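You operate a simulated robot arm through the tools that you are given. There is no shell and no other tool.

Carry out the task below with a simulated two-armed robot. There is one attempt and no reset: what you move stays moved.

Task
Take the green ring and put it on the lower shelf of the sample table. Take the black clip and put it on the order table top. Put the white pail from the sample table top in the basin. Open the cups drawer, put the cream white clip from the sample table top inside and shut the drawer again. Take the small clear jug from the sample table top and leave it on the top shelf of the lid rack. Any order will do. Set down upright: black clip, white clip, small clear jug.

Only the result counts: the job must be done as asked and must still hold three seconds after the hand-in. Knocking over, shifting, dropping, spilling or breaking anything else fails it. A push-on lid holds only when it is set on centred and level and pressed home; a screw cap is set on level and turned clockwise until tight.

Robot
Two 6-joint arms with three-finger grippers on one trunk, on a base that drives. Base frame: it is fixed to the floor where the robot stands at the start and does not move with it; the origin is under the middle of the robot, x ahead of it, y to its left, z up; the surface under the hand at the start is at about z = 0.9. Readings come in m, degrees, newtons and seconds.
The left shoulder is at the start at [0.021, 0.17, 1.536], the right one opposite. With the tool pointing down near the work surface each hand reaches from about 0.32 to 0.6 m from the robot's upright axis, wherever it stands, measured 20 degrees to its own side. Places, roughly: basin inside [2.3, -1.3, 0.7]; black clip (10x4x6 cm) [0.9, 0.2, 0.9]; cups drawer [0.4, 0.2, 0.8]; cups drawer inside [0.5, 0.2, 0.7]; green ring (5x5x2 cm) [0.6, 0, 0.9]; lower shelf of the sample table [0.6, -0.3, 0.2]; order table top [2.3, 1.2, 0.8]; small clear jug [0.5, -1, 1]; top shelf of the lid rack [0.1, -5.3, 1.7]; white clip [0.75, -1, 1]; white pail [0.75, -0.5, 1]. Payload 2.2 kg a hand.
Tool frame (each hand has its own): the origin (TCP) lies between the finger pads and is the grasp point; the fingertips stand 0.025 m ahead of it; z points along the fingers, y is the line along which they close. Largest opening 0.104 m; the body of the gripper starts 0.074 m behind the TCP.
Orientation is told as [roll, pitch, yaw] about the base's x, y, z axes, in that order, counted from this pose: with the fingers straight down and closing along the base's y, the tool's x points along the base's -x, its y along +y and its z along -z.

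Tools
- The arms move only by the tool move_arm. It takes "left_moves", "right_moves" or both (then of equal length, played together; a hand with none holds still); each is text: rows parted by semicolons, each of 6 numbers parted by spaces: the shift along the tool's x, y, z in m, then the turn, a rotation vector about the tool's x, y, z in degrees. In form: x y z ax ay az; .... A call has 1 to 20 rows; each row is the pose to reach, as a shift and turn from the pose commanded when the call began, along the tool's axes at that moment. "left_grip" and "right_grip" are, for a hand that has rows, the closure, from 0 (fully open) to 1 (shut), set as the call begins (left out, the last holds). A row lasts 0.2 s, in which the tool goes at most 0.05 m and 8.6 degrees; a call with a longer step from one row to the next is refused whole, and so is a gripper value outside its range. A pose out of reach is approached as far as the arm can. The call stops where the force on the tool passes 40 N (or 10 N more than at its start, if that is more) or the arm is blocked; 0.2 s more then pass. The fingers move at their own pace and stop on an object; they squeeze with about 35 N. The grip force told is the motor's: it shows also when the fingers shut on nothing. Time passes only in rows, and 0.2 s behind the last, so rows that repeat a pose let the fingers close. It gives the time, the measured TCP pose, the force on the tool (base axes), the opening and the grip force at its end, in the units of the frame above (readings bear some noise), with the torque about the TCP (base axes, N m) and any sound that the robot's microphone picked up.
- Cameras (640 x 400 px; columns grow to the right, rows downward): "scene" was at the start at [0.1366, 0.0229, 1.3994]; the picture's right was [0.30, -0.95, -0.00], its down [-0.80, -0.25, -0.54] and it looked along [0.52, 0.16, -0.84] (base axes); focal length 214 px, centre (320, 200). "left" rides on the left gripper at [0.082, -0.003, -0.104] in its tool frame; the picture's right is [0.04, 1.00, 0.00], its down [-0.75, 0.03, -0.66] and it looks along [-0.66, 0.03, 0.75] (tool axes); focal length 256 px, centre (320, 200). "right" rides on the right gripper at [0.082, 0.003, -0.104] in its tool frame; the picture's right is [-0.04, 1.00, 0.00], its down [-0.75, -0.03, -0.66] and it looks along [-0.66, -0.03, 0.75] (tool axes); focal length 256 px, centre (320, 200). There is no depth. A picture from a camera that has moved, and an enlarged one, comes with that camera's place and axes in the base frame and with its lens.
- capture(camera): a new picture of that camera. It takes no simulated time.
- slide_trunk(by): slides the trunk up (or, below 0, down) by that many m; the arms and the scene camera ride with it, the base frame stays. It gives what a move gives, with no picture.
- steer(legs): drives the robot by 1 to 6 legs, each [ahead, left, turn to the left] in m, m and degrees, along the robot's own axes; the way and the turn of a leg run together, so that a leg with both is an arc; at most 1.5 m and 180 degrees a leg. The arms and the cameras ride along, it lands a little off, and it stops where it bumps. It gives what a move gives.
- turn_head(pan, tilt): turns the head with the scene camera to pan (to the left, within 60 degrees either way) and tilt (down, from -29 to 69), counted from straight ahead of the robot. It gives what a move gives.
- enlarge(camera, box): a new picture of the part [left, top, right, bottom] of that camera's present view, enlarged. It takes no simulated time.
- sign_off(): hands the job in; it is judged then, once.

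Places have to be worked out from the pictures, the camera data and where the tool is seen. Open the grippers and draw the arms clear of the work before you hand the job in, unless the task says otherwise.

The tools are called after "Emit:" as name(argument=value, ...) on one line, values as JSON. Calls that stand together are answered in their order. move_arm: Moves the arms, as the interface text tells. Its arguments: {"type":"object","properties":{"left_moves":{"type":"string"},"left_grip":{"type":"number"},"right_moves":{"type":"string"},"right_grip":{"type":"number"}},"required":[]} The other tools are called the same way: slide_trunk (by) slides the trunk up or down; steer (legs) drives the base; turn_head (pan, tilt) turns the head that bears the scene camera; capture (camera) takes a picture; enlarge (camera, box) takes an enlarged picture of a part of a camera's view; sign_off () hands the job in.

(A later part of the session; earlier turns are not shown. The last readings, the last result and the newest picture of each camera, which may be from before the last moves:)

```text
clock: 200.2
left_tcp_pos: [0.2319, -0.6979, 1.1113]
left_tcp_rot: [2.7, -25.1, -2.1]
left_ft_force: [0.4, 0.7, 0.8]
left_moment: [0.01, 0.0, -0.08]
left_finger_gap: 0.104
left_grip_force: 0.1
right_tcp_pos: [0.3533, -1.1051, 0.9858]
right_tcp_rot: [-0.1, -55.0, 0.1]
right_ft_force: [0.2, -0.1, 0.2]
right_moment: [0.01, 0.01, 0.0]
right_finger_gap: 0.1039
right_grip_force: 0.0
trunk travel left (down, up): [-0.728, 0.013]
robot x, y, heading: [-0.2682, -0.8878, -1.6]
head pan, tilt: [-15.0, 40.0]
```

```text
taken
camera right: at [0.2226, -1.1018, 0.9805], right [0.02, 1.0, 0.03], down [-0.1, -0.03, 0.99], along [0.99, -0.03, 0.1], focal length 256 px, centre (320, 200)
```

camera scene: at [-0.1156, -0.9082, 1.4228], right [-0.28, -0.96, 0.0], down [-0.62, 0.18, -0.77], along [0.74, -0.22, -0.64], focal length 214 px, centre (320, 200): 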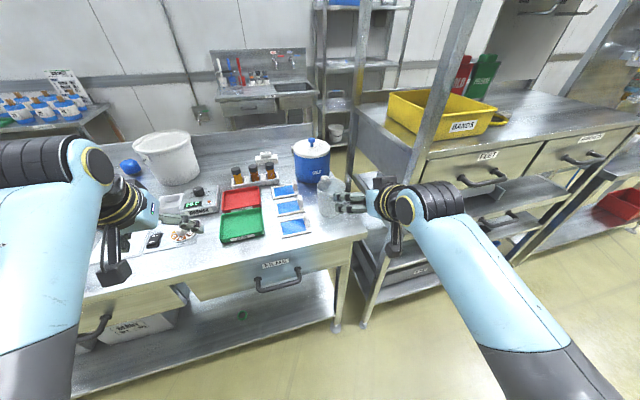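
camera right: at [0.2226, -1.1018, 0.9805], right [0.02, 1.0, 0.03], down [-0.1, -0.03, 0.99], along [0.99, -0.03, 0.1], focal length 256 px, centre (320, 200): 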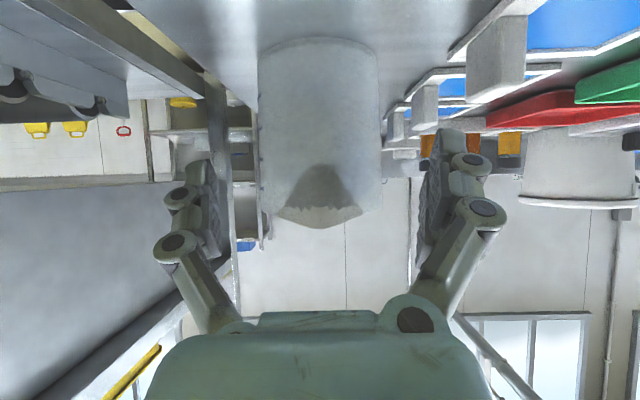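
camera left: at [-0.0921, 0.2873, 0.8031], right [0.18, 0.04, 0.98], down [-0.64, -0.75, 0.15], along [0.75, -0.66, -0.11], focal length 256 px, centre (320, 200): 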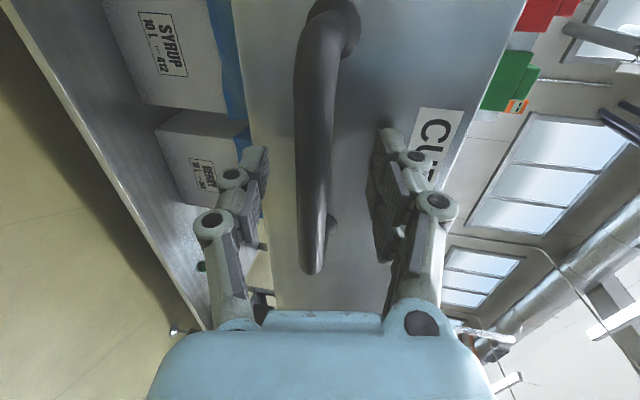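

Centred on the jug now (its spout faces me). I advance the last 5.4 cm.

Emit:
move_arm(right_moves="0 0 0.018 0 0 0; 0 0 0.036 0 0 0; 0 0 0.054 0 0 0; 0 0 0.054 0 0 0")

Emit:
capture(camera="right")

Emit:
enlarge(camera="scene", box=[285, 130, 405, 240])

```text
clock: 201.2
left_tcp_pos: [0.2323, -0.6981, 1.1117]
left_tcp_rot: [2.7, -25.2, -2.0]
left_ft_force: [0.5, 0.1, -1.2]
left_moment: [-0.05, -0.03, 0.02]
left_finger_gap: 0.1042
left_grip_force: 0.2
right_tcp_pos: [0.3934, -1.108, 0.9596]
right_tcp_rot: [-0.9, -55.1, 0.0]
right_ft_force: [-0.1, 0.8, -0.1]
right_moment: [0.01, 0.01, -0.03]
right_finger_gap: 0.1042
right_grip_force: 0.0
right hand out of reach, approached as far as the arm can: row 3
trunk travel left (down, up): [-0.728, 0.013]
robot x, y, heading: [-0.2651, -0.8826, -1.5]
head pan, tilt: [-15.0, 40.0]
```

```text
taken
camera right: at [0.2628, -1.1039, 0.9531], right [0.04, 1.0, 0.02], down [-0.11, -0.02, 0.99], along [0.99, -0.04, 0.11], focal length 256 px, centre (320, 200)
```

right: 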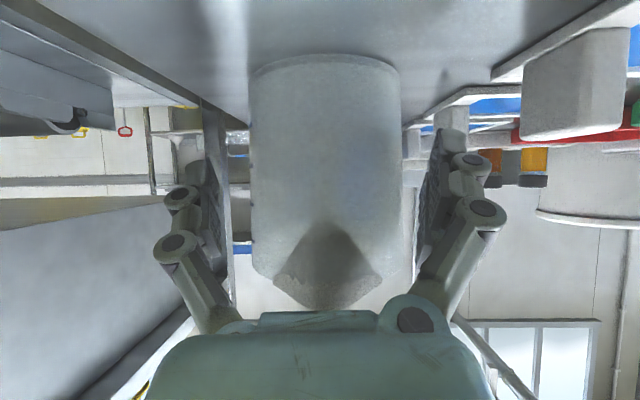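

```text
3.64 times, centred on (345, 185) of scene
camera zoom: at [-0.1159, -0.9083, 1.4228], right [-0.28, -0.96, 0.0], down [-0.62, 0.18, -0.77], along [0.74, -0.22, -0.64], focal length 780 px, centre (229, 254)
```

zoom: 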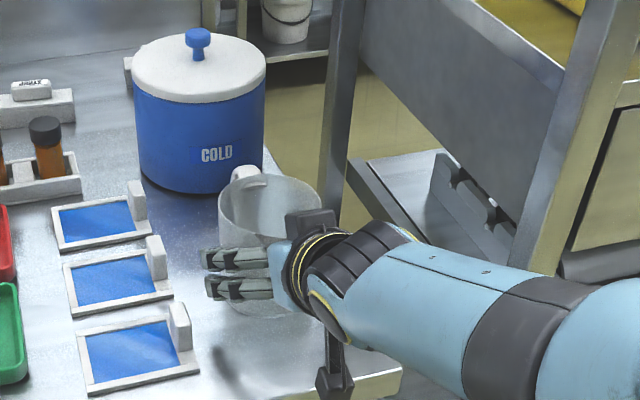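

I'm at the reach limit and the jug's spout comes close to the palm. I back out, and will come in again a bit from the left (yaw -20°) and flatter (-65°), which gives the palm more room.

Emit:
move_arm(right_moves="0 0 -0.04 0 0 0; 0 0 -0.08 0 0 0; 0 0 -0.12 0 0 0; 0 0 -0.16 0 0 0; 0 0 -0.16 0 0 0")

Emit:
steer(legs=[[0.02, 0.2266, 0], [0, 0, -18.5]])

Emit:
capture(camera="right")

```text
clock: 202.4
left_tcp_pos: [0.2333, -0.6975, 1.1104]
left_tcp_rot: [2.7, -25.1, -2.1]
left_ft_force: [0.0, -0.7, 0.1]
left_moment: [0.0, 0.05, -0.01]
left_finger_gap: 0.1039
left_grip_force: 0.1
right_tcp_pos: [0.2683, -1.1042, 1.0468]
right_tcp_rot: [-0.1, -54.8, 0.0]
right_ft_force: [0.0, 0.0, 0.6]
right_moment: [-0.02, 0.03, -0.01]
right_finger_gap: 0.1039
right_grip_force: 0.0
trunk travel left (down, up): [-0.728, 0.013]
robot x, y, heading: [-0.2646, -0.8836, -1.5]
head pan, tilt: [-15.0, 40.0]
```

```text
clock: 205.2
left_tcp_pos: [0.2909, -0.6392, 1.1094]
left_tcp_rot: [2.7, -25.1, -20.8]
left_ft_force: [-0.7, -0.6, 0.1]
left_moment: [0.0, 0.01, -0.02]
left_finger_gap: 0.1041
left_grip_force: 0.0
right_tcp_pos: [0.1946, -1.0366, 1.0478]
right_tcp_rot: [-0.1, -54.9, -18.7]
right_ft_force: [-0.4, 0.9, 0.1]
right_moment: [0.01, -0.02, -0.01]
right_finger_gap: 0.104
right_grip_force: 0.0
trunk travel left (down, up): [-0.728, 0.013]
robot x, y, heading: [-0.2406, -0.6556, -20.1]
head pan, tilt: [-15.0, 40.0]
```

```text
taken
camera right: at [0.0715, -0.9908, 1.0403], right [0.34, 0.94, 0.03], down [-0.11, 0.01, 0.99], along [0.93, -0.34, 0.1], focal length 256 px, centre (320, 200)
```

right: 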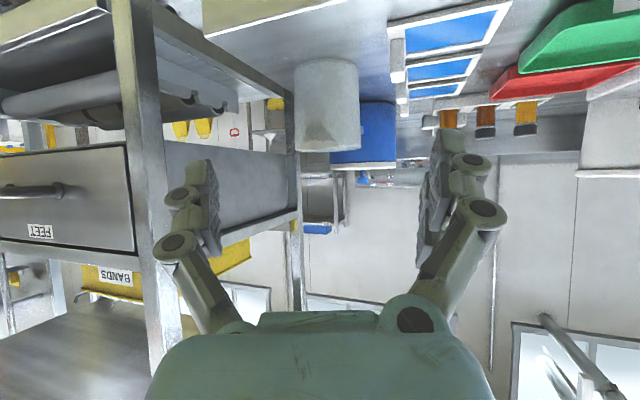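

Now I tip to -65° and move to the new pre-grasp 12 cm from the jug.

Emit:
move_arm(right_moves="-0.0117 0.0018 0.0354 0 -3.4 0; -0.0235 0.0036 0.0707 0 -6.8 0; -0.0352 0.0054 0.1061 0 -10.1 0; -0.0352 0.0054 0.1061 0 -10.1 0")

Emit:
capture(camera="right")

Emit:
turn_head(pan=-15, tilt=45)

Emit:
enlarge(camera="scene", box=[240, 80, 420, 200])

```text
clock: 206.2
left_tcp_pos: [0.2902, -0.6373, 1.1102]
left_tcp_rot: [2.7, -25.2, -20.8]
left_ft_force: [0.2, -0.2, -0.1]
left_moment: [0.03, -0.01, -0.01]
left_finger_gap: 0.1041
left_grip_force: 0.1
right_tcp_pos: [0.2987, -1.0674, 1.0151]
right_tcp_rot: [-0.1, -65.0, -18.5]
right_ft_force: [-0.1, 0.3, 0.2]
right_moment: [-0.01, 0.0, 0.0]
right_finger_gap: 0.1039
right_grip_force: 0.1
trunk travel left (down, up): [-0.728, 0.013]
robot x, y, heading: [-0.2424, -0.6568, -19.8]
head pan, tilt: [-15.0, 40.0]
```

```text
taken
camera right: at [0.1795, -1.0224, 0.9859], right [0.34, 0.94, 0.04], down [-0.27, 0.06, 0.96], along [0.9, -0.33, 0.28], focal length 256 px, centre (320, 200)
```

right: 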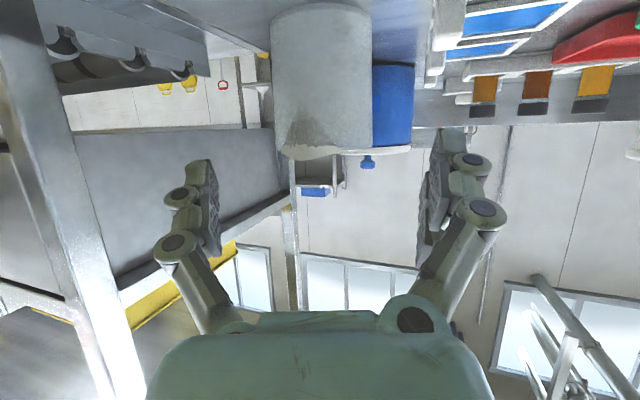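

```text
clock: 206.8
left_tcp_pos: [0.2914, -0.6381, 1.1106]
left_tcp_rot: [2.7, -25.1, -20.8]
left_ft_force: [-0.8, 0.0, 0.7]
left_moment: [0.03, 0.03, 0.01]
left_finger_gap: 0.1039
left_grip_force: 0.1
right_tcp_pos: [0.2997, -1.0669, 1.0145]
right_tcp_rot: [0.0, -64.9, -18.6]
right_ft_force: [0.2, 0.0, -0.5]
right_moment: [0.01, -0.04, 0.0]
right_finger_gap: 0.1039
right_grip_force: 0.0
trunk travel left (down, up): [-0.728, 0.013]
robot x, y, heading: [-0.2407, -0.6513, -20.0]
head pan, tilt: [-15.0, 45.0]
```

```text
3.33 times, centred on (330, 140) of scene
camera zoom: at [-0.1094, -0.7254, 1.4155], right [-0.57, -0.82, 0.0], down [-0.58, 0.41, -0.71], along [0.58, -0.41, -0.71], focal length 715 px, centre (287, 400)
```

zoom: 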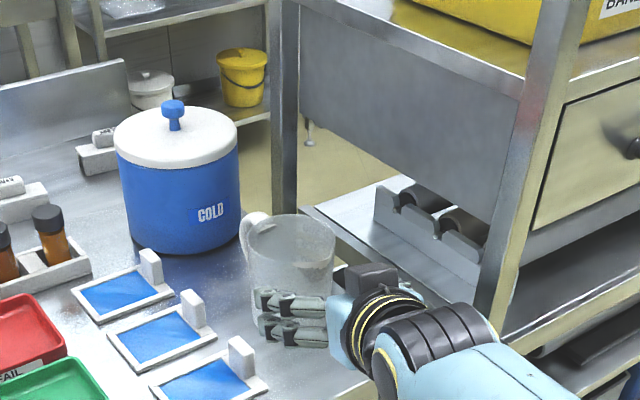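

Alignment is good, but the arm is nearly fully stretched. I draw the hand back 12 cm, drive ahead 12 cm, so the arm has room for the final approach.

Emit:
move_arm(right_moves="0.0169 0 -0.0363 0 0 0; 0.0338 0 -0.0725 0 0 0; 0.0507 0 -0.1088 0 0 0; 0.0507 0 -0.1088 0 0 0")

Emit:
steer(legs=[[0.125, 0, 0]])

Emit:
capture(camera="right")

```text
clock: 207.8
left_tcp_pos: [0.2912, -0.6391, 1.1098]
left_tcp_rot: [2.7, -25.1, -20.8]
left_ft_force: [0.0, 0.5, -0.8]
left_moment: [0.02, 0.0, 0.01]
left_finger_gap: 0.1039
left_grip_force: 0.0
right_tcp_pos: [0.1849, -1.0261, 1.0133]
right_tcp_rot: [-0.1, -65.0, -18.6]
right_ft_force: [0.0, -0.5, -0.2]
right_moment: [-0.03, 0.01, 0.0]
right_finger_gap: 0.1039
right_grip_force: 0.0
trunk travel left (down, up): [-0.728, 0.013]
robot x, y, heading: [-0.2397, -0.657, -20.3]
head pan, tilt: [-15.0, 45.0]
```

```text
clock: 209.1
left_tcp_pos: [0.407, -0.6804, 1.1107]
left_tcp_rot: [2.7, -25.1, -20.7]
left_ft_force: [0.4, 0.7, -0.3]
left_moment: [0.02, 0.02, 0.0]
left_finger_gap: 0.1039
left_grip_force: 0.1
right_tcp_pos: [0.3004, -1.0678, 1.0139]
right_tcp_rot: [-0.2, -65.0, -18.6]
right_ft_force: [-0.4, 0.4, -0.1]
right_moment: [0.01, -0.01, 0.0]
right_finger_gap: 0.1041
right_grip_force: 0.0
trunk travel left (down, up): [-0.728, 0.013]
robot x, y, heading: [-0.1265, -0.7005, -20.0]
head pan, tilt: [-15.0, 45.0]
```

```text
taken
camera right: at [0.1811, -1.0233, 0.9852], right [0.34, 0.94, 0.04], down [-0.27, 0.06, 0.96], along [0.9, -0.33, 0.28], focal length 256 px, centre (320, 200)
```

right: 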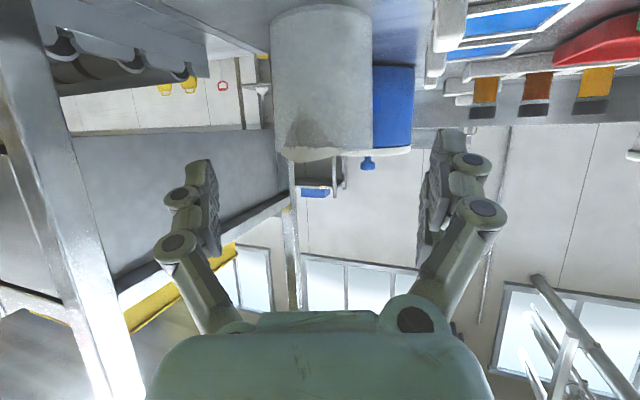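

Emit:
move_arm(right_moves="0 0.0005 0.025 0 0 0; 0 0.001 0.05 0 0 0; 0 0.001 0.075 0 0 0; 0 0.001 0.075 0 0 0")

Emit:
capture(camera="right")

Emit:
enlarge(camera="scene", box=[240, 80, 420, 200])

```text
clock: 210.1
left_tcp_pos: [0.4076, -0.6804, 1.1111]
left_tcp_rot: [2.8, -25.2, -20.6]
left_ft_force: [-0.1, 0.1, -0.1]
left_moment: [0.03, -0.02, -0.02]
left_finger_gap: 0.1038
left_grip_force: 0.0
right_tcp_pos: [0.366, -1.0911, 0.985]
right_tcp_rot: [-0.2, -65.0, -18.6]
right_ft_force: [0.5, -0.4, -0.1]
right_moment: [0.0, 0.04, -0.01]
right_finger_gap: 0.104
right_grip_force: 0.0
trunk travel left (down, up): [-0.728, 0.013]
robot x, y, heading: [-0.1298, -0.6958, -20.1]
head pan, tilt: [-15.0, 45.0]
```

```text
taken
camera right: at [0.2459, -1.0457, 0.9549], right [0.34, 0.94, 0.04], down [-0.27, 0.06, 0.96], along [0.9, -0.33, 0.28], focal length 256 px, centre (320, 200)
```

right: 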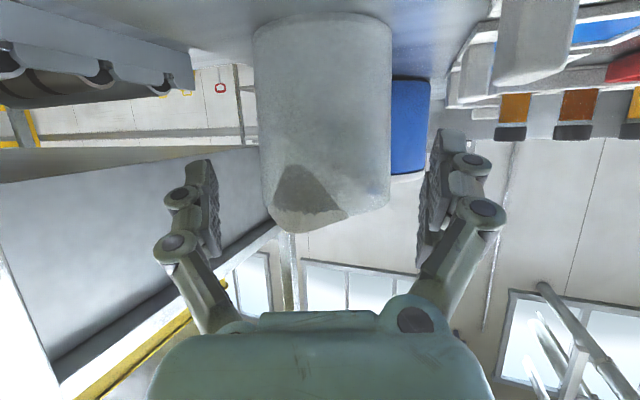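

```text
3.33 times, centred on (330, 140) of scene
camera zoom: at [0.0062, -0.7674, 1.4156], right [-0.57, -0.82, 0.0], down [-0.58, 0.41, -0.71], along [0.58, -0.41, -0.71], focal length 715 px, centre (287, 400)
```

zoom: 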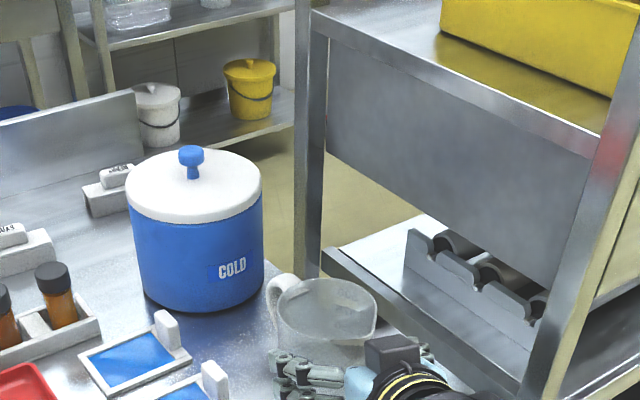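

Good; I add 2 mm sideways correction and advance the last 4 cm.

Emit:
move_arm(right_moves="0 0.002 0.014 0 0 0; 0 0.002 0.028 0 0 0; 0 0.002 0.041 0 0 0; 0 0.002 0.041 0 0 0")

Emit:
capture(camera="right")

Emit:
turn_head(pan=-20, tilt=55)

Emit:
enlarge(camera="scene", box=[240, 80, 420, 200])

```text
clock: 211.1
left_tcp_pos: [0.4083, -0.68, 1.1108]
left_tcp_rot: [2.6, -25.2, -20.8]
left_ft_force: [-0.6, -0.9, -0.2]
left_moment: [0.03, -0.01, -0.02]
left_finger_gap: 0.1038
left_grip_force: 0.0
right_tcp_pos: [0.3912, -1.0955, 0.9702]
right_tcp_rot: [-0.7, -64.8, -18.7]
right_ft_force: [0.3, 0.2, -0.6]
right_moment: [-0.01, 0.02, -0.01]
right_finger_gap: 0.104
right_grip_force: 0.0
right hand out of reach, approached as far as the arm can: row 2, 3
trunk travel left (down, up): [-0.728, 0.013]
robot x, y, heading: [-0.1256, -0.6972, -20.1]
head pan, tilt: [-15.0, 45.0]
```

```text
taken
camera right: at [0.2711, -1.0509, 0.941], right [0.34, 0.94, 0.03], down [-0.27, 0.06, 0.96], along [0.9, -0.34, 0.27], focal length 256 px, centre (320, 200)
```

right: 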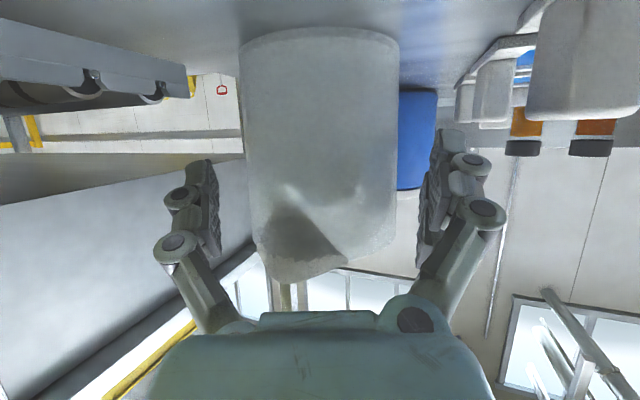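

```text
clock: 211.8
left_tcp_pos: [0.4074, -0.682, 1.1114]
left_tcp_rot: [2.7, -25.1, -20.7]
left_ft_force: [-0.1, -0.3, 0.4]
left_moment: [0.03, 0.0, 0.0]
left_finger_gap: 0.1043
left_grip_force: 0.0
right_tcp_pos: [0.3896, -1.0962, 0.9699]
right_tcp_rot: [-0.6, -64.8, -18.7]
right_ft_force: [-0.2, -0.3, 0.6]
right_moment: [-0.03, -0.01, -0.03]
right_finger_gap: 0.1039
right_grip_force: 0.1
trunk travel left (down, up): [-0.728, 0.013]
robot x, y, heading: [-0.1246, -0.6971, -20.1]
head pan, tilt: [-20.0, 55.0]
```

```text
3.33 times, centred on (330, 140) of scene
camera zoom: at [-0.0044, -0.7673, 1.4021], right [-0.64, -0.77, 0.0], down [-0.63, 0.53, -0.57], along [0.44, -0.37, -0.82], focal length 715 px, centre (287, 400)
```

zoom: 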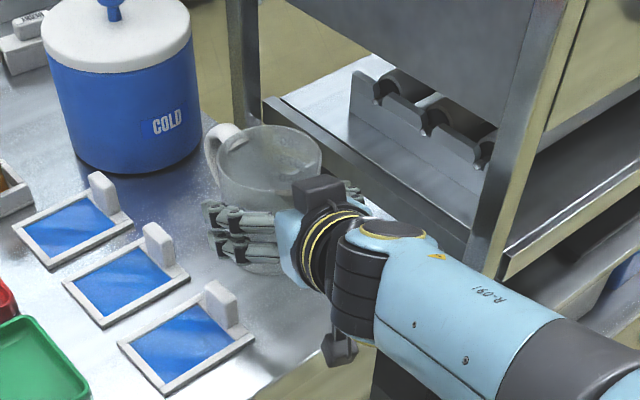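

Just short again. I retreat 3 cm, creep the base ahead 3.5 cm, and finish the approach with the arm.

Emit:
move_arm(right_moves="0 0 -0.02 0 0 0; 0 0 -0.035 0 0 0; 0 0 -0.035 0 0 0")

Emit:
steer(legs=[[0.035, 0, 0]])

Emit:
capture(camera="right")

```text
clock: 212.6
left_tcp_pos: [0.4066, -0.681, 1.1119]
left_tcp_rot: [2.7, -25.2, -20.8]
left_ft_force: [-0.3, 0.5, 0.2]
left_moment: [0.0, -0.03, 0.01]
left_finger_gap: 0.104
left_grip_force: 0.0
right_tcp_pos: [0.369, -1.0874, 0.9814]
right_tcp_rot: [-0.2, -65.1, -18.6]
right_ft_force: [0.0, 0.0, -0.2]
right_moment: [0.0, 0.0, -0.02]
right_finger_gap: 0.1042
right_grip_force: 0.0
right hand out of reach, approached as far as the arm can: row 1, 2
trunk travel left (down, up): [-0.728, 0.013]
robot x, y, heading: [-0.1264, -0.7014, -19.9]
head pan, tilt: [-20.0, 55.0]
```

```text
clock: 213.4
left_tcp_pos: [0.4394, -0.6921, 1.1107]
left_tcp_rot: [2.7, -25.2, -20.7]
left_ft_force: [-0.4, -0.1, 0.0]
left_moment: [-0.02, 0.0, 0.01]
left_finger_gap: 0.1042
left_grip_force: 0.0
right_tcp_pos: [0.4027, -1.101, 0.9809]
right_tcp_rot: [-0.1, -65.0, -18.6]
right_ft_force: [-0.3, 0.1, 0.8]
right_moment: [0.04, 0.03, 0.02]
right_finger_gap: 0.1042
right_grip_force: 0.1
trunk travel left (down, up): [-0.728, 0.013]
robot x, y, heading: [-0.0948, -0.708, -20.0]
head pan, tilt: [-20.0, 55.0]
```

```text
taken
camera right: at [0.2819, -1.0552, 0.9518], right [0.34, 0.94, 0.04], down [-0.27, 0.06, 0.96], along [0.9, -0.33, 0.28], focal length 256 px, centre (320, 200)
```

right: 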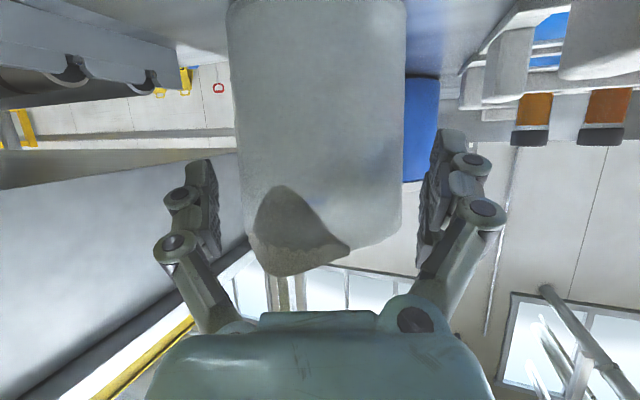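

The base brought the hand right to the grasp spot without touching. I lower 1.2 cm and close gently onto the jug.

Emit:
move_arm(right_moves="0.0055 0 0.0026 0 0 0; 0.0109 0 0.0051 0 0 0; 0.0109 0 0.0051 0 0 0")

Emit:
capture(camera="right")

```text
clock: 214.2
left_tcp_pos: [0.4398, -0.6902, 1.1092]
left_tcp_rot: [2.7, -25.2, -20.7]
left_ft_force: [-0.3, 0.8, -0.3]
left_moment: [-0.01, -0.02, -0.03]
left_finger_gap: 0.104
left_grip_force: 0.1
right_tcp_pos: [0.4009, -1.0987, 0.9694]
right_tcp_rot: [-0.2, -64.9, -18.6]
right_ft_force: [-0.1, 0.1, -0.6]
right_moment: [-0.01, 0.03, -0.01]
right_finger_gap: 0.1042
right_grip_force: 0.1
trunk travel left (down, up): [-0.728, 0.013]
robot x, y, heading: [-0.0872, -0.7116, -20.1]
head pan, tilt: [-20.0, 55.0]
```

```text
taken
camera right: at [0.2814, -1.0552, 0.9401], right [0.34, 0.94, 0.04], down [-0.27, 0.06, 0.96], along [0.9, -0.33, 0.28], focal length 256 px, centre (320, 200)
```

right: 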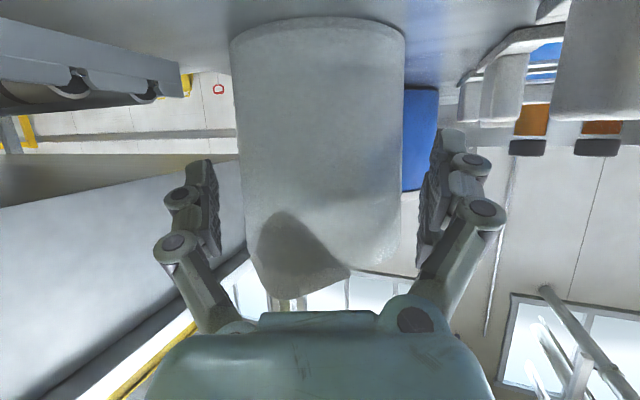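

Centred. Closing the fingers on the jug.

Emit:
move_arm(right_moves="0 0 0 0 0 0; 0 0 0 0 0 0; 0 0 0 0 0 0; 0 0 0 0 0 0", right_grip=1)

Emit:
capture(camera="right")

```text
clock: 215.2
left_tcp_pos: [0.4396, -0.6913, 1.111]
left_tcp_rot: [2.8, -25.1, -20.7]
left_ft_force: [-0.2, -0.1, -0.1]
left_moment: [-0.01, -0.01, 0.01]
left_finger_gap: 0.104
left_grip_force: 0.1
right_tcp_pos: [0.4005, -1.0992, 0.9697]
right_tcp_rot: [-0.2, -65.0, -18.4]
right_ft_force: [0.2, -0.8, 2.8]
right_moment: [-0.21, -0.11, -0.03]
right_finger_gap: 0.0857
right_grip_force: 34.9
trunk travel left (down, up): [-0.728, 0.013]
robot x, y, heading: [-0.0948, -0.7125, -19.7]
head pan, tilt: [-20.0, 55.0]
```

```text
taken
camera right: at [0.2816, -1.0555, 0.9401], right [0.34, 0.94, 0.04], down [-0.27, 0.06, 0.96], along [0.9, -0.33, 0.28], focal length 256 px, centre (320, 200)
```

right: 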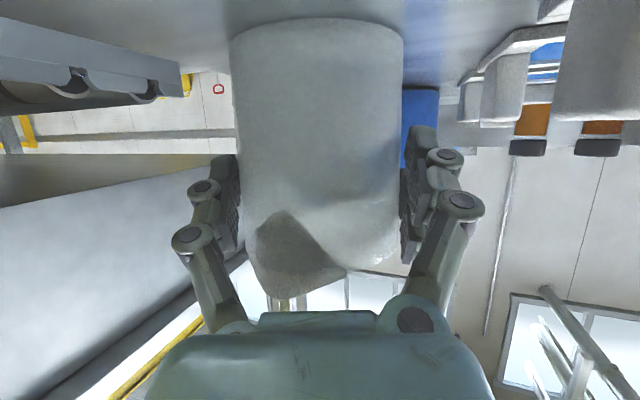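

Jug held (8.6 cm gap). I lift it straight up slowly.

Emit:
move_arm(right_moves="-0.0091 0 -0.0042 0 0 0; -0.0181 0 -0.0085 0 0 0; -0.0363 0 -0.0169 0 0 0; -0.0544 0 -0.0254 0 0 0; -0.0725 0 -0.0338 0 0 0; -0.0906 0 -0.0423 0 0 0; -0.0906 0 -0.0423 0 0 0")

Emit:
capture(camera="right")

Emit:
capture(camera="scene")

```text
clock: 216.8
left_tcp_pos: [0.44, -0.692, 1.1116]
left_tcp_rot: [2.7, -25.0, -20.7]
left_ft_force: [-0.9, 0.6, 0.2]
left_moment: [-0.01, -0.02, -0.01]
left_finger_gap: 0.1041
left_grip_force: 0.0
right_tcp_pos: [0.3991, -1.1007, 1.0696]
right_tcp_rot: [-0.1, -65.0, -18.6]
right_ft_force: [-0.2, -0.2, -1.5]
right_moment: [0.02, 0.03, -0.03]
right_finger_gap: 0.086
right_grip_force: 35.5
trunk travel left (down, up): [-0.728, 0.013]
robot x, y, heading: [-0.0947, -0.7109, -20.1]
head pan, tilt: [-20.0, 55.0]
```

```text
taken
camera right: at [0.2807, -1.0568, 1.0405], right [0.34, 0.94, 0.04], down [-0.27, 0.06, 0.96], along [0.9, -0.33, 0.28], focal length 256 px, centre (320, 200)
```

right: 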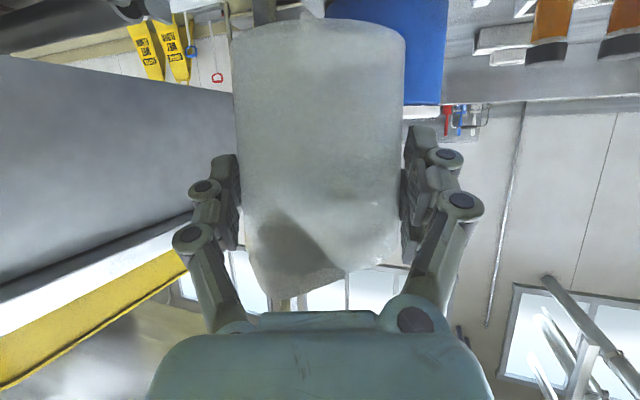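

```text
taken
camera scene: at [0.0278, -0.779, 1.402], right [-0.64, -0.77, 0.0], down [-0.63, 0.53, -0.57], along [0.44, -0.37, -0.82], focal length 214 px, centre (320, 200)
```

scene: 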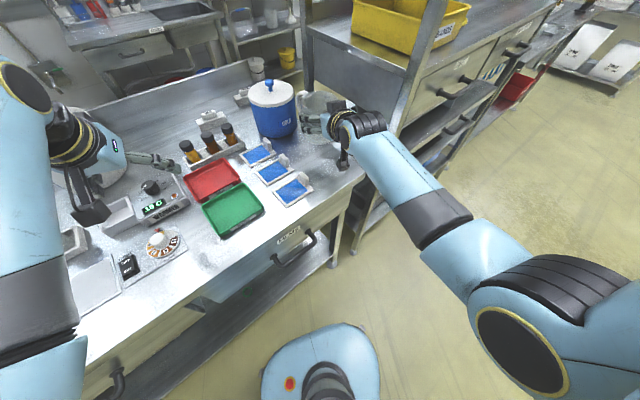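

The jug is up and steady (about 1.5 N). I back away from the table and turn toward the lid rack to look along the aisle.

Emit:
steer(legs=[[-0.5, 0, 0], [0, 0, -68]])

Emit:
turn_head(pan=0, tilt=15)

Emit:
capture(camera="scene")

Emit:
enlarge(camera="scene", box=[200, 90, 440, 240])

```text
clock: 222.8
left_tcp_pos: [-0.354, -1.0315, 1.1105]
left_tcp_rot: [2.7, -25.1, -90.0]
left_ft_force: [0.0, -0.8, 0.6]
left_moment: [0.0, 0.03, -0.01]
left_finger_gap: 0.104
left_grip_force: 0.0
right_tcp_pos: [-0.7498, -1.1394, 1.0698]
right_tcp_rot: [-0.1, -64.9, -87.8]
right_ft_force: [0.1, 0.3, -0.5]
right_moment: [0.02, 0.02, 0.04]
right_finger_gap: 0.0851
right_grip_force: 34.9
trunk travel left (down, up): [-0.728, 0.013]
robot x, y, heading: [-0.5622, -0.5394, -89.1]
head pan, tilt: [-20.0, 55.0]
```

```text
clock: 223.8
left_tcp_pos: [-0.3531, -1.0324, 1.1106]
left_tcp_rot: [2.7, -25.1, -90.0]
left_ft_force: [0.3, 0.1, -0.3]
left_moment: [-0.01, 0.06, -0.03]
left_finger_gap: 0.1042
left_grip_force: 0.1
right_tcp_pos: [-0.7494, -1.1407, 1.0699]
right_tcp_rot: [-0.1, -65.0, -87.9]
right_ft_force: [-0.4, -0.2, -0.5]
right_moment: [0.01, -0.01, 0.0]
right_finger_gap: 0.0852
right_grip_force: 35.0
trunk travel left (down, up): [-0.728, 0.013]
robot x, y, heading: [-0.5583, -0.5359, -89.4]
head pan, tilt: [0.0, 15.0]
```

```text
taken
camera scene: at [-0.5584, -0.7017, 1.4622], right [-1.0, -0.01, 0.0], down [0.0, 0.26, -0.97], along [0.01, -0.97, -0.26], focal length 214 px, centre (320, 200)
```

scene: 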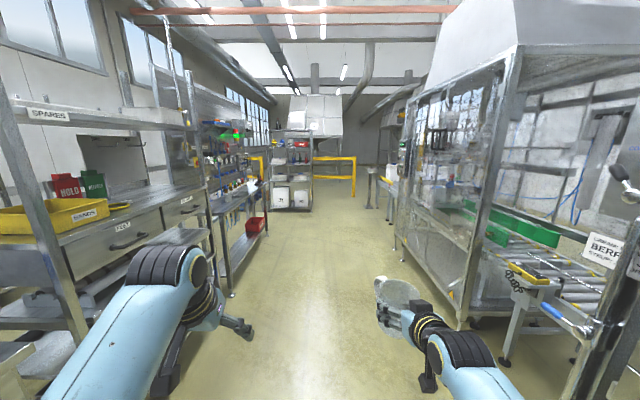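

```text
2.67 times, centred on (320, 165) of scene
camera zoom: at [-0.5584, -0.7017, 1.4622], right [-1.0, -0.01, 0.0], down [0.0, 0.26, -0.97], along [0.01, -0.97, -0.26], focal length 572 px, centre (320, 293)
```

zoom: 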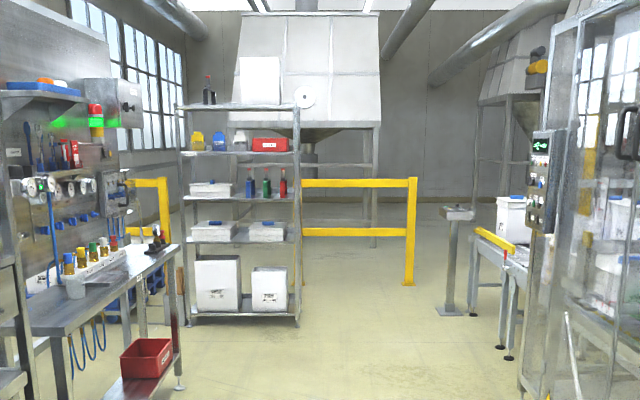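

The lid rack stands ahead, spanning x≈-0.36…0.52, top shelf z≈1.69 with a white box and a bottle on it. I drive along the aisle toward it and look again from nearer.

Emit:
steer(legs=[[1.5, 0.15, 0], [1.2, 0.1, 0]])

Emit:
turn_head(pan=10, tilt=0)

Emit:
capture(camera="scene")

Emit:
capture(camera="right")

```text
refused: leg 1 is longer than a leg can be; nothing moved
```

```text
clock: 224.6
left_tcp_pos: [-0.3529, -1.0312, 1.1097]
left_tcp_rot: [2.8, -25.1, -90.1]
left_ft_force: [-0.2, 0.8, -0.5]
left_moment: [-0.02, 0.0, 0.0]
left_finger_gap: 0.1043
left_grip_force: 0.0
right_tcp_pos: [-0.7499, -1.1392, 1.0698]
right_tcp_rot: [-0.1, -65.1, -87.8]
right_ft_force: [-0.3, -0.2, 0.2]
right_moment: [0.02, -0.03, 0.0]
right_finger_gap: 0.085
right_grip_force: 34.9
trunk travel left (down, up): [-0.728, 0.013]
robot x, y, heading: [-0.5579, -0.5426, -89.3]
head pan, tilt: [10.0, 0.0]
```

```text
taken
camera scene: at [-0.5429, -0.6967, 1.4864], right [-0.98, -0.19, 0.0], down [0.0, 0.0, -1.0], along [0.19, -0.98, 0.0], focal length 214 px, centre (320, 200)
```

scene: 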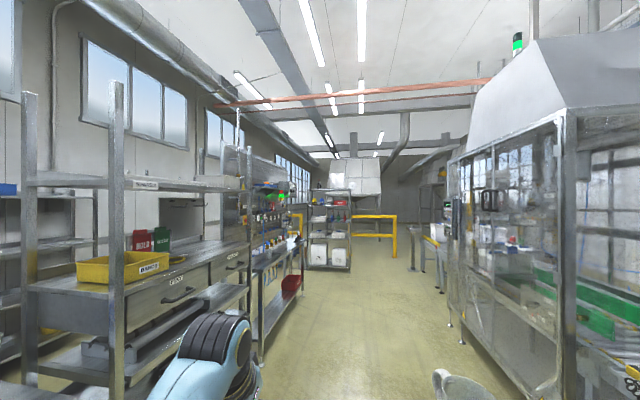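

```text
taken
camera right: at [-0.7503, -1.0111, 1.0405], right [1.0, 0.02, 0.04], down [-0.04, 0.27, 0.96], along [0.01, -0.96, 0.28], focal length 256 px, centre (320, 200)
```

right: 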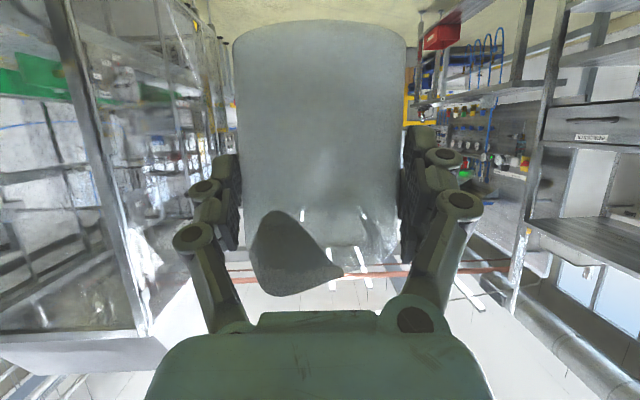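

The leg was too long by a hair; I drive in shorter legs.

Emit:
steer(legs=[[1.4, 0.1, -0.5], [1.3, 0.1, 0]])

Emit:
turn_head(pan=10, tilt=-5)

Emit:
capture(camera="scene")

Emit:
turn_head(pan=55, tilt=20)

Emit:
capture(camera="scene")

```text
clock: 237.6
left_tcp_pos: [-0.1569, -3.6943, 1.111]
left_tcp_rot: [2.8, -25.2, -90.1]
left_ft_force: [0.3, 0.1, 0.4]
left_moment: [0.02, 0.01, -0.01]
left_finger_gap: 0.1037
left_grip_force: 0.0
right_tcp_pos: [-0.5539, -3.8024, 1.0696]
right_tcp_rot: [-0.1, -64.9, -88.0]
right_ft_force: [-0.8, -0.6, -0.7]
right_moment: [0.01, 0.01, 0.01]
right_finger_gap: 0.084
right_grip_force: 35.4
trunk travel left (down, up): [-0.728, 0.013]
robot x, y, heading: [-0.361, -3.2044, -89.1]
head pan, tilt: [10.0, 0.0]
```

```text
clock: 238.2
left_tcp_pos: [-0.1574, -3.6952, 1.1114]
left_tcp_rot: [2.7, -25.1, -90.0]
left_ft_force: [0.0, 0.9, -0.2]
left_moment: [-0.02, 0.0, -0.04]
left_finger_gap: 0.1042
left_grip_force: 0.0
right_tcp_pos: [-0.5545, -3.8022, 1.0692]
right_tcp_rot: [-0.1, -65.0, -88.0]
right_ft_force: [0.4, -1.0, -0.8]
right_moment: [-0.02, 0.01, 0.03]
right_finger_gap: 0.0839
right_grip_force: 35.4
trunk travel left (down, up): [-0.728, 0.013]
robot x, y, heading: [-0.3607, -3.2025, -89.4]
head pan, tilt: [10.0, -5.0]
```

```text
taken
camera scene: at [-0.3463, -3.357, 1.4941], right [-0.98, -0.18, 0.0], down [0.02, -0.08, -1.0], along [0.18, -0.98, 0.09], focal length 214 px, centre (320, 200)
```

scene: 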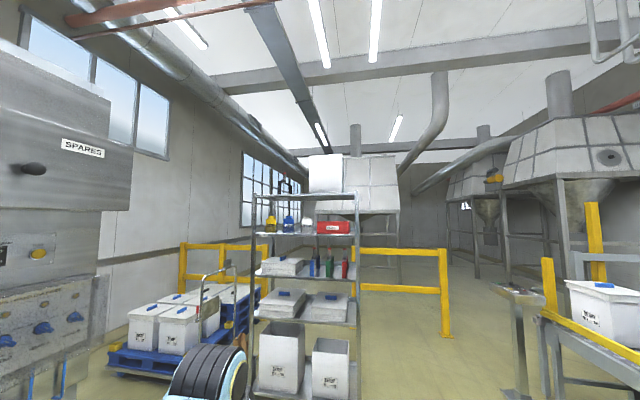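

```text
clock: 239.4
left_tcp_pos: [-0.1562, -3.6945, 1.1099]
left_tcp_rot: [2.7, -25.0, -90.0]
left_ft_force: [-0.8, -0.7, 0.2]
left_moment: [0.0, 0.02, 0.02]
left_finger_gap: 0.1039
left_grip_force: 0.1
right_tcp_pos: [-0.5554, -3.8008, 1.0698]
right_tcp_rot: [-0.1, -65.0, -87.9]
right_ft_force: [0.2, -0.7, -0.1]
right_moment: [0.03, 0.01, 0.01]
right_finger_gap: 0.0841
right_grip_force: 35.4
trunk travel left (down, up): [-0.728, 0.013]
robot x, y, heading: [-0.359, -3.2018, -89.5]
head pan, tilt: [55.0, 20.0]
```

```text
taken
camera scene: at [-0.2856, -3.3235, 1.4542], right [-0.57, -0.82, 0.0], down [-0.28, 0.19, -0.94], along [0.78, -0.53, -0.34], focal length 214 px, centre (320, 200)
```

scene: 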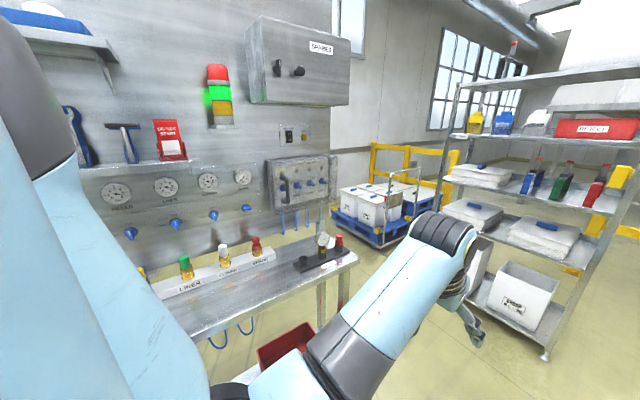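

There's a pallet and yellow rail beyond the tool panel; I'll study the passage later. First check the jug's seat in the right hand.

Emit:
capture(camera="right")

Emit:
turn_head(pan=20, tilt=0)

Emit:
enlarge(camera="scene", box=[240, 140, 420, 260])

```text
taken
camera right: at [-0.5543, -3.6731, 1.0404], right [1.0, 0.02, 0.04], down [-0.04, 0.28, 0.96], along [0.01, -0.96, 0.28], focal length 256 px, centre (320, 200)
```

right: 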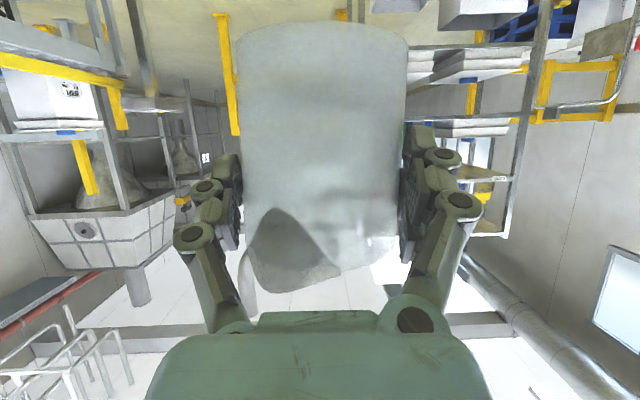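

```text
clock: 240.4
left_tcp_pos: [-0.1569, -3.6948, 1.1104]
left_tcp_rot: [2.8, -25.1, -90.1]
left_ft_force: [0.6, 0.4, 0.2]
left_moment: [-0.01, 0.02, 0.0]
left_finger_gap: 0.104
left_grip_force: 0.0
right_tcp_pos: [-0.5546, -3.8011, 1.0687]
right_tcp_rot: [-0.1, -65.1, -88.1]
right_ft_force: [-0.4, 0.0, -0.1]
right_moment: [-0.01, 0.01, 0.02]
right_finger_gap: 0.0841
right_grip_force: 35.0
trunk travel left (down, up): [-0.728, 0.013]
robot x, y, heading: [-0.3645, -3.2017, -89.4]
head pan, tilt: [20.0, 0.0]
```

```text
3.33 times, centred on (330, 200) of scene
camera zoom: at [-0.3306, -3.3551, 1.4864], right [-0.94, -0.35, 0.0], down [0.0, 0.0, -1.0], along [0.35, -0.94, 0.0], focal length 715 px, centre (287, 200)
```

zoom: 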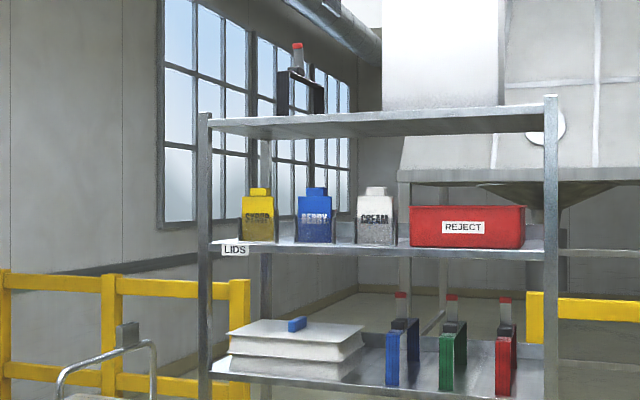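

The jug sits fine. The shelf's free spot is between a stand (x≈0.27–0.41) and the white box (x≈-0.21–0.105). Here in the open I raise the jug to above shelf height in stages, watching reach.

Emit:
move_arm(right_moves="-0.0423 0 -0.0197 0 0 0; -0.0846 0 -0.0394 0 0 0; -0.1269 0 -0.0592 0 0 0; -0.1692 0 -0.0789 0 0 0; -0.2115 0 -0.0986 0 0 0; -0.2538 0 -0.1183 0 0 0; -0.2538 0 -0.1183 0 0 0")

```text
clock: 242.0
left_tcp_pos: [-0.1566, -3.6955, 1.1108]
left_tcp_rot: [2.7, -25.1, -90.0]
left_ft_force: [-0.1, 0.6, 0.1]
left_moment: [-0.06, 0.0, -0.02]
left_finger_gap: 0.104
left_grip_force: 0.0
right_tcp_pos: [-0.5593, -3.8015, 1.3485]
right_tcp_rot: [0.0, -65.0, -88.1]
right_ft_force: [-0.9, 0.8, -1.0]
right_moment: [0.0, 0.02, -0.02]
right_finger_gap: 0.0838
right_grip_force: 34.9
trunk travel left (down, up): [-0.728, 0.013]
robot x, y, heading: [-0.3632, -3.2018, -89.6]
head pan, tilt: [20.0, 0.0]
```

Emit:
move_arm(right_moves="-0.0423 0 -0.0197 0 0 0; -0.0846 0 -0.0394 0 0 0; -0.1269 0 -0.0592 0 0 0; -0.1692 0 -0.0789 0 0 0; -0.2115 0 -0.0986 0 0 0; -0.2115 0 -0.0986 0 0 0")

```text
clock: 243.4
left_tcp_pos: [-0.1579, -3.6952, 1.1109]
left_tcp_rot: [2.7, -25.2, -90.2]
left_ft_force: [-0.5, -0.5, -0.1]
left_moment: [0.01, -0.01, 0.01]
left_finger_gap: 0.104
left_grip_force: 0.0
right_tcp_pos: [-0.5521, -3.8006, 1.5836]
right_tcp_rot: [-0.1, -65.0, -88.0]
right_ft_force: [0.0, 0.4, -0.7]
right_moment: [0.06, -0.01, 0.01]
right_finger_gap: 0.0835
right_grip_force: 34.9
trunk travel left (down, up): [-0.728, 0.013]
robot x, y, heading: [-0.3613, -3.2043, -89.3]
head pan, tilt: [20.0, 0.0]
```

Emit:
capture(camera="right")

```text
taken
camera right: at [-0.5535, -3.6729, 1.5541], right [1.0, 0.02, 0.04], down [-0.04, 0.27, 0.96], along [0.01, -0.96, 0.27], focal length 256 px, centre (320, 200)
```

right: 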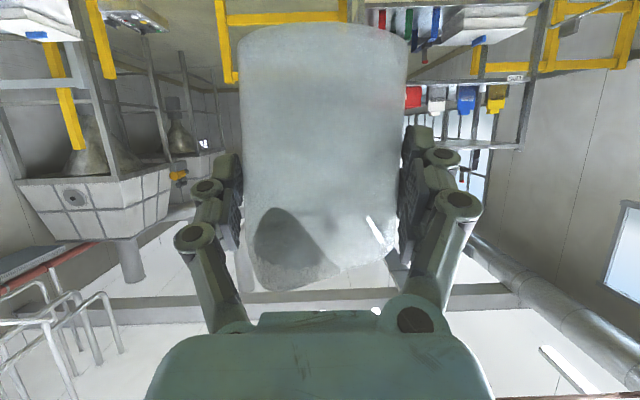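

The jug is creeping only millimetres; I continue up to z≈1.80.

Emit:
move_arm(right_moves="-0.0423 0 -0.0197 0 0 0; -0.0846 0 -0.0394 0 0 0; -0.1269 0 -0.0592 0 0 0; -0.1692 0 -0.0789 0 0 0; -0.195 0 -0.091 0 0 0; -0.195 0 -0.091 0 0 0")

Emit:
capture(camera="right")

```text
clock: 244.8
left_tcp_pos: [-0.1585, -3.6953, 1.1106]
left_tcp_rot: [2.7, -25.0, -90.1]
left_ft_force: [-0.7, 0.6, 0.2]
left_moment: [-0.01, 0.0, 0.0]
left_finger_gap: 0.104
left_grip_force: 0.1
right_tcp_pos: [-0.5529, -3.8028, 1.7971]
right_tcp_rot: [-0.1, -64.9, -87.9]
right_ft_force: [0.4, -0.1, -1.2]
right_moment: [0.04, 0.04, -0.02]
right_finger_gap: 0.0834
right_grip_force: 34.9
trunk travel left (down, up): [-0.728, 0.013]
robot x, y, heading: [-0.3641, -3.2027, -89.1]
head pan, tilt: [20.0, 0.0]
```

```text
taken
camera right: at [-0.5531, -3.6732, 1.7685], right [1.0, 0.02, 0.04], down [-0.04, 0.27, 0.96], along [0.01, -0.96, 0.27], focal length 256 px, centre (320, 200)
```

right: 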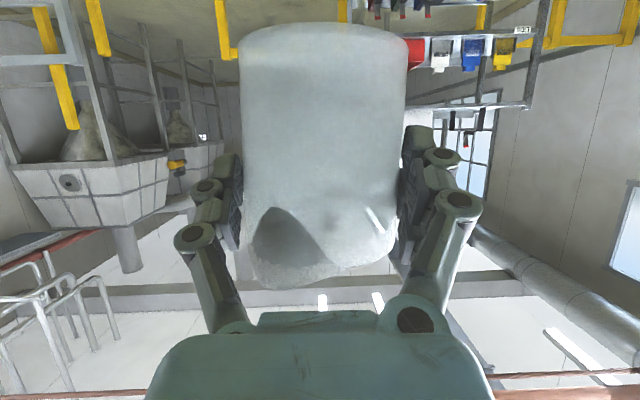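

Reach at 1.80 m is fine. I zoom the hand camera on the shelf top.

Emit:
enlarge(camera="right", box=[390, 20, 560, 200])

Emit:
enlarge(camera="right", box=[180, 0, 400, 140])

```text
2.22 times, centred on (475, 110) of right
camera zoom: at [-0.5531, -3.6732, 1.7685], right [1.0, 0.02, 0.04], down [-0.04, 0.27, 0.96], along [0.01, -0.96, 0.27], focal length 569 px, centre (-24, 400)
```

zoom: 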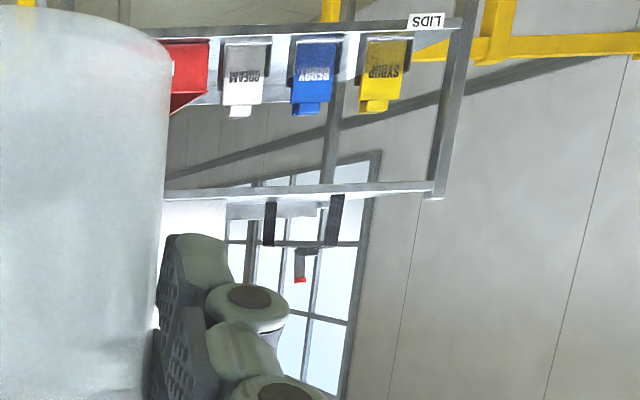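

```text
2.86 times, centred on (290, 70) of right
camera zoom: at [-0.5531, -3.6732, 1.7685], right [1.0, 0.02, 0.04], down [-0.04, 0.27, 0.96], along [0.01, -0.96, 0.27], focal length 731 px, centre (406, 571)
```

zoom: 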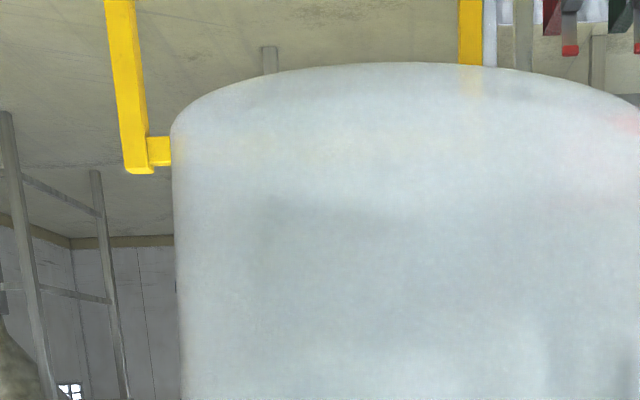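

The gap between box and stand looks small at this grazing angle, so I'd like a view from above. I raise the empty left hand high with its camera looking forward-down.

Emit:
move_arm(left_moves="-0.0255 0 -0.0398 0 0 0; -0.051 0 -0.0796 0 0 0; -0.0764 0 -0.1195 0 0 0; -0.1019 0 -0.1593 0 0 0; -0.1274 0 -0.1991 0 0 0; -0.1529 0 -0.2389 0 0 0; -0.1783 0 -0.2787 0 0 0; -0.2038 0 -0.3185 0 0 0; -0.2293 0 -0.3584 0 0 0; -0.2548 0 -0.3982 0 0 0; -0.2802 0 -0.438 0 0 0; -0.3057 0 -0.4778 0 0 0; -0.3312 0 -0.5176 0 0 0; -0.3567 0 -0.5574 0 0 0; -0.3821 0 -0.5973 0 0 0; -0.4076 0 -0.637 0 0 0; -0.4076 0 -0.637 0 0 0")

Emit:
capture(camera="left")

```text
clock: 248.4
left_tcp_pos: [-0.1838, -3.7608, 1.8253]
left_tcp_rot: [2.8, -25.2, -90.3]
left_ft_force: [0.5, 0.3, 0.1]
left_moment: [0.02, 0.01, 0.02]
left_finger_gap: 0.1041
left_grip_force: 0.1
left hand out of reach, approached as far as the arm can: row 4, 5, 6, 7, 8, 9, 10, 11, 12, 13, 14, 15, 16, 17
right_tcp_pos: [-0.5531, -3.8015, 1.7972]
right_tcp_rot: [-0.1, -65.0, -88.0]
right_ft_force: [0.2, 0.0, -0.7]
right_moment: [0.04, -0.03, 0.0]
right_finger_gap: 0.0829
right_grip_force: 35.6
trunk travel left (down, up): [-0.728, 0.013]
robot x, y, heading: [-0.3634, -3.1993, -89.1]
head pan, tilt: [20.0, 0.0]
```

```text
taken
camera left: at [-0.1899, -3.6427, 1.8831], right [1.0, 0.05, 0.03], down [0.0, -0.4, 0.92], along [0.06, -0.91, -0.4], focal length 256 px, centre (320, 200)
```

left: 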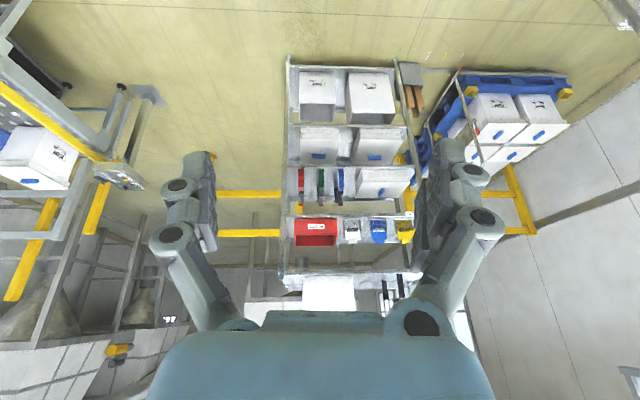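

Now I can see the shelf's top side. I zoom on it.

Emit:
enlarge(camera="left", box=[265, 230, 435, 330])

```text
3.76 times, centred on (350, 280) of left
camera zoom: at [-0.1899, -3.6427, 1.8831], right [1.0, 0.05, 0.03], down [0.0, -0.4, 0.92], along [0.06, -0.91, -0.4], focal length 964 px, centre (207, -101)
```

zoom: 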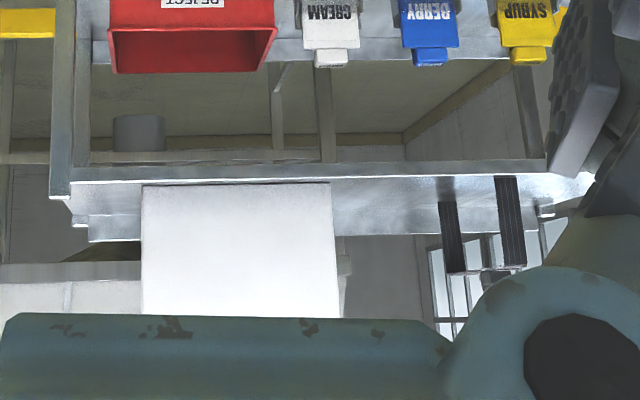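

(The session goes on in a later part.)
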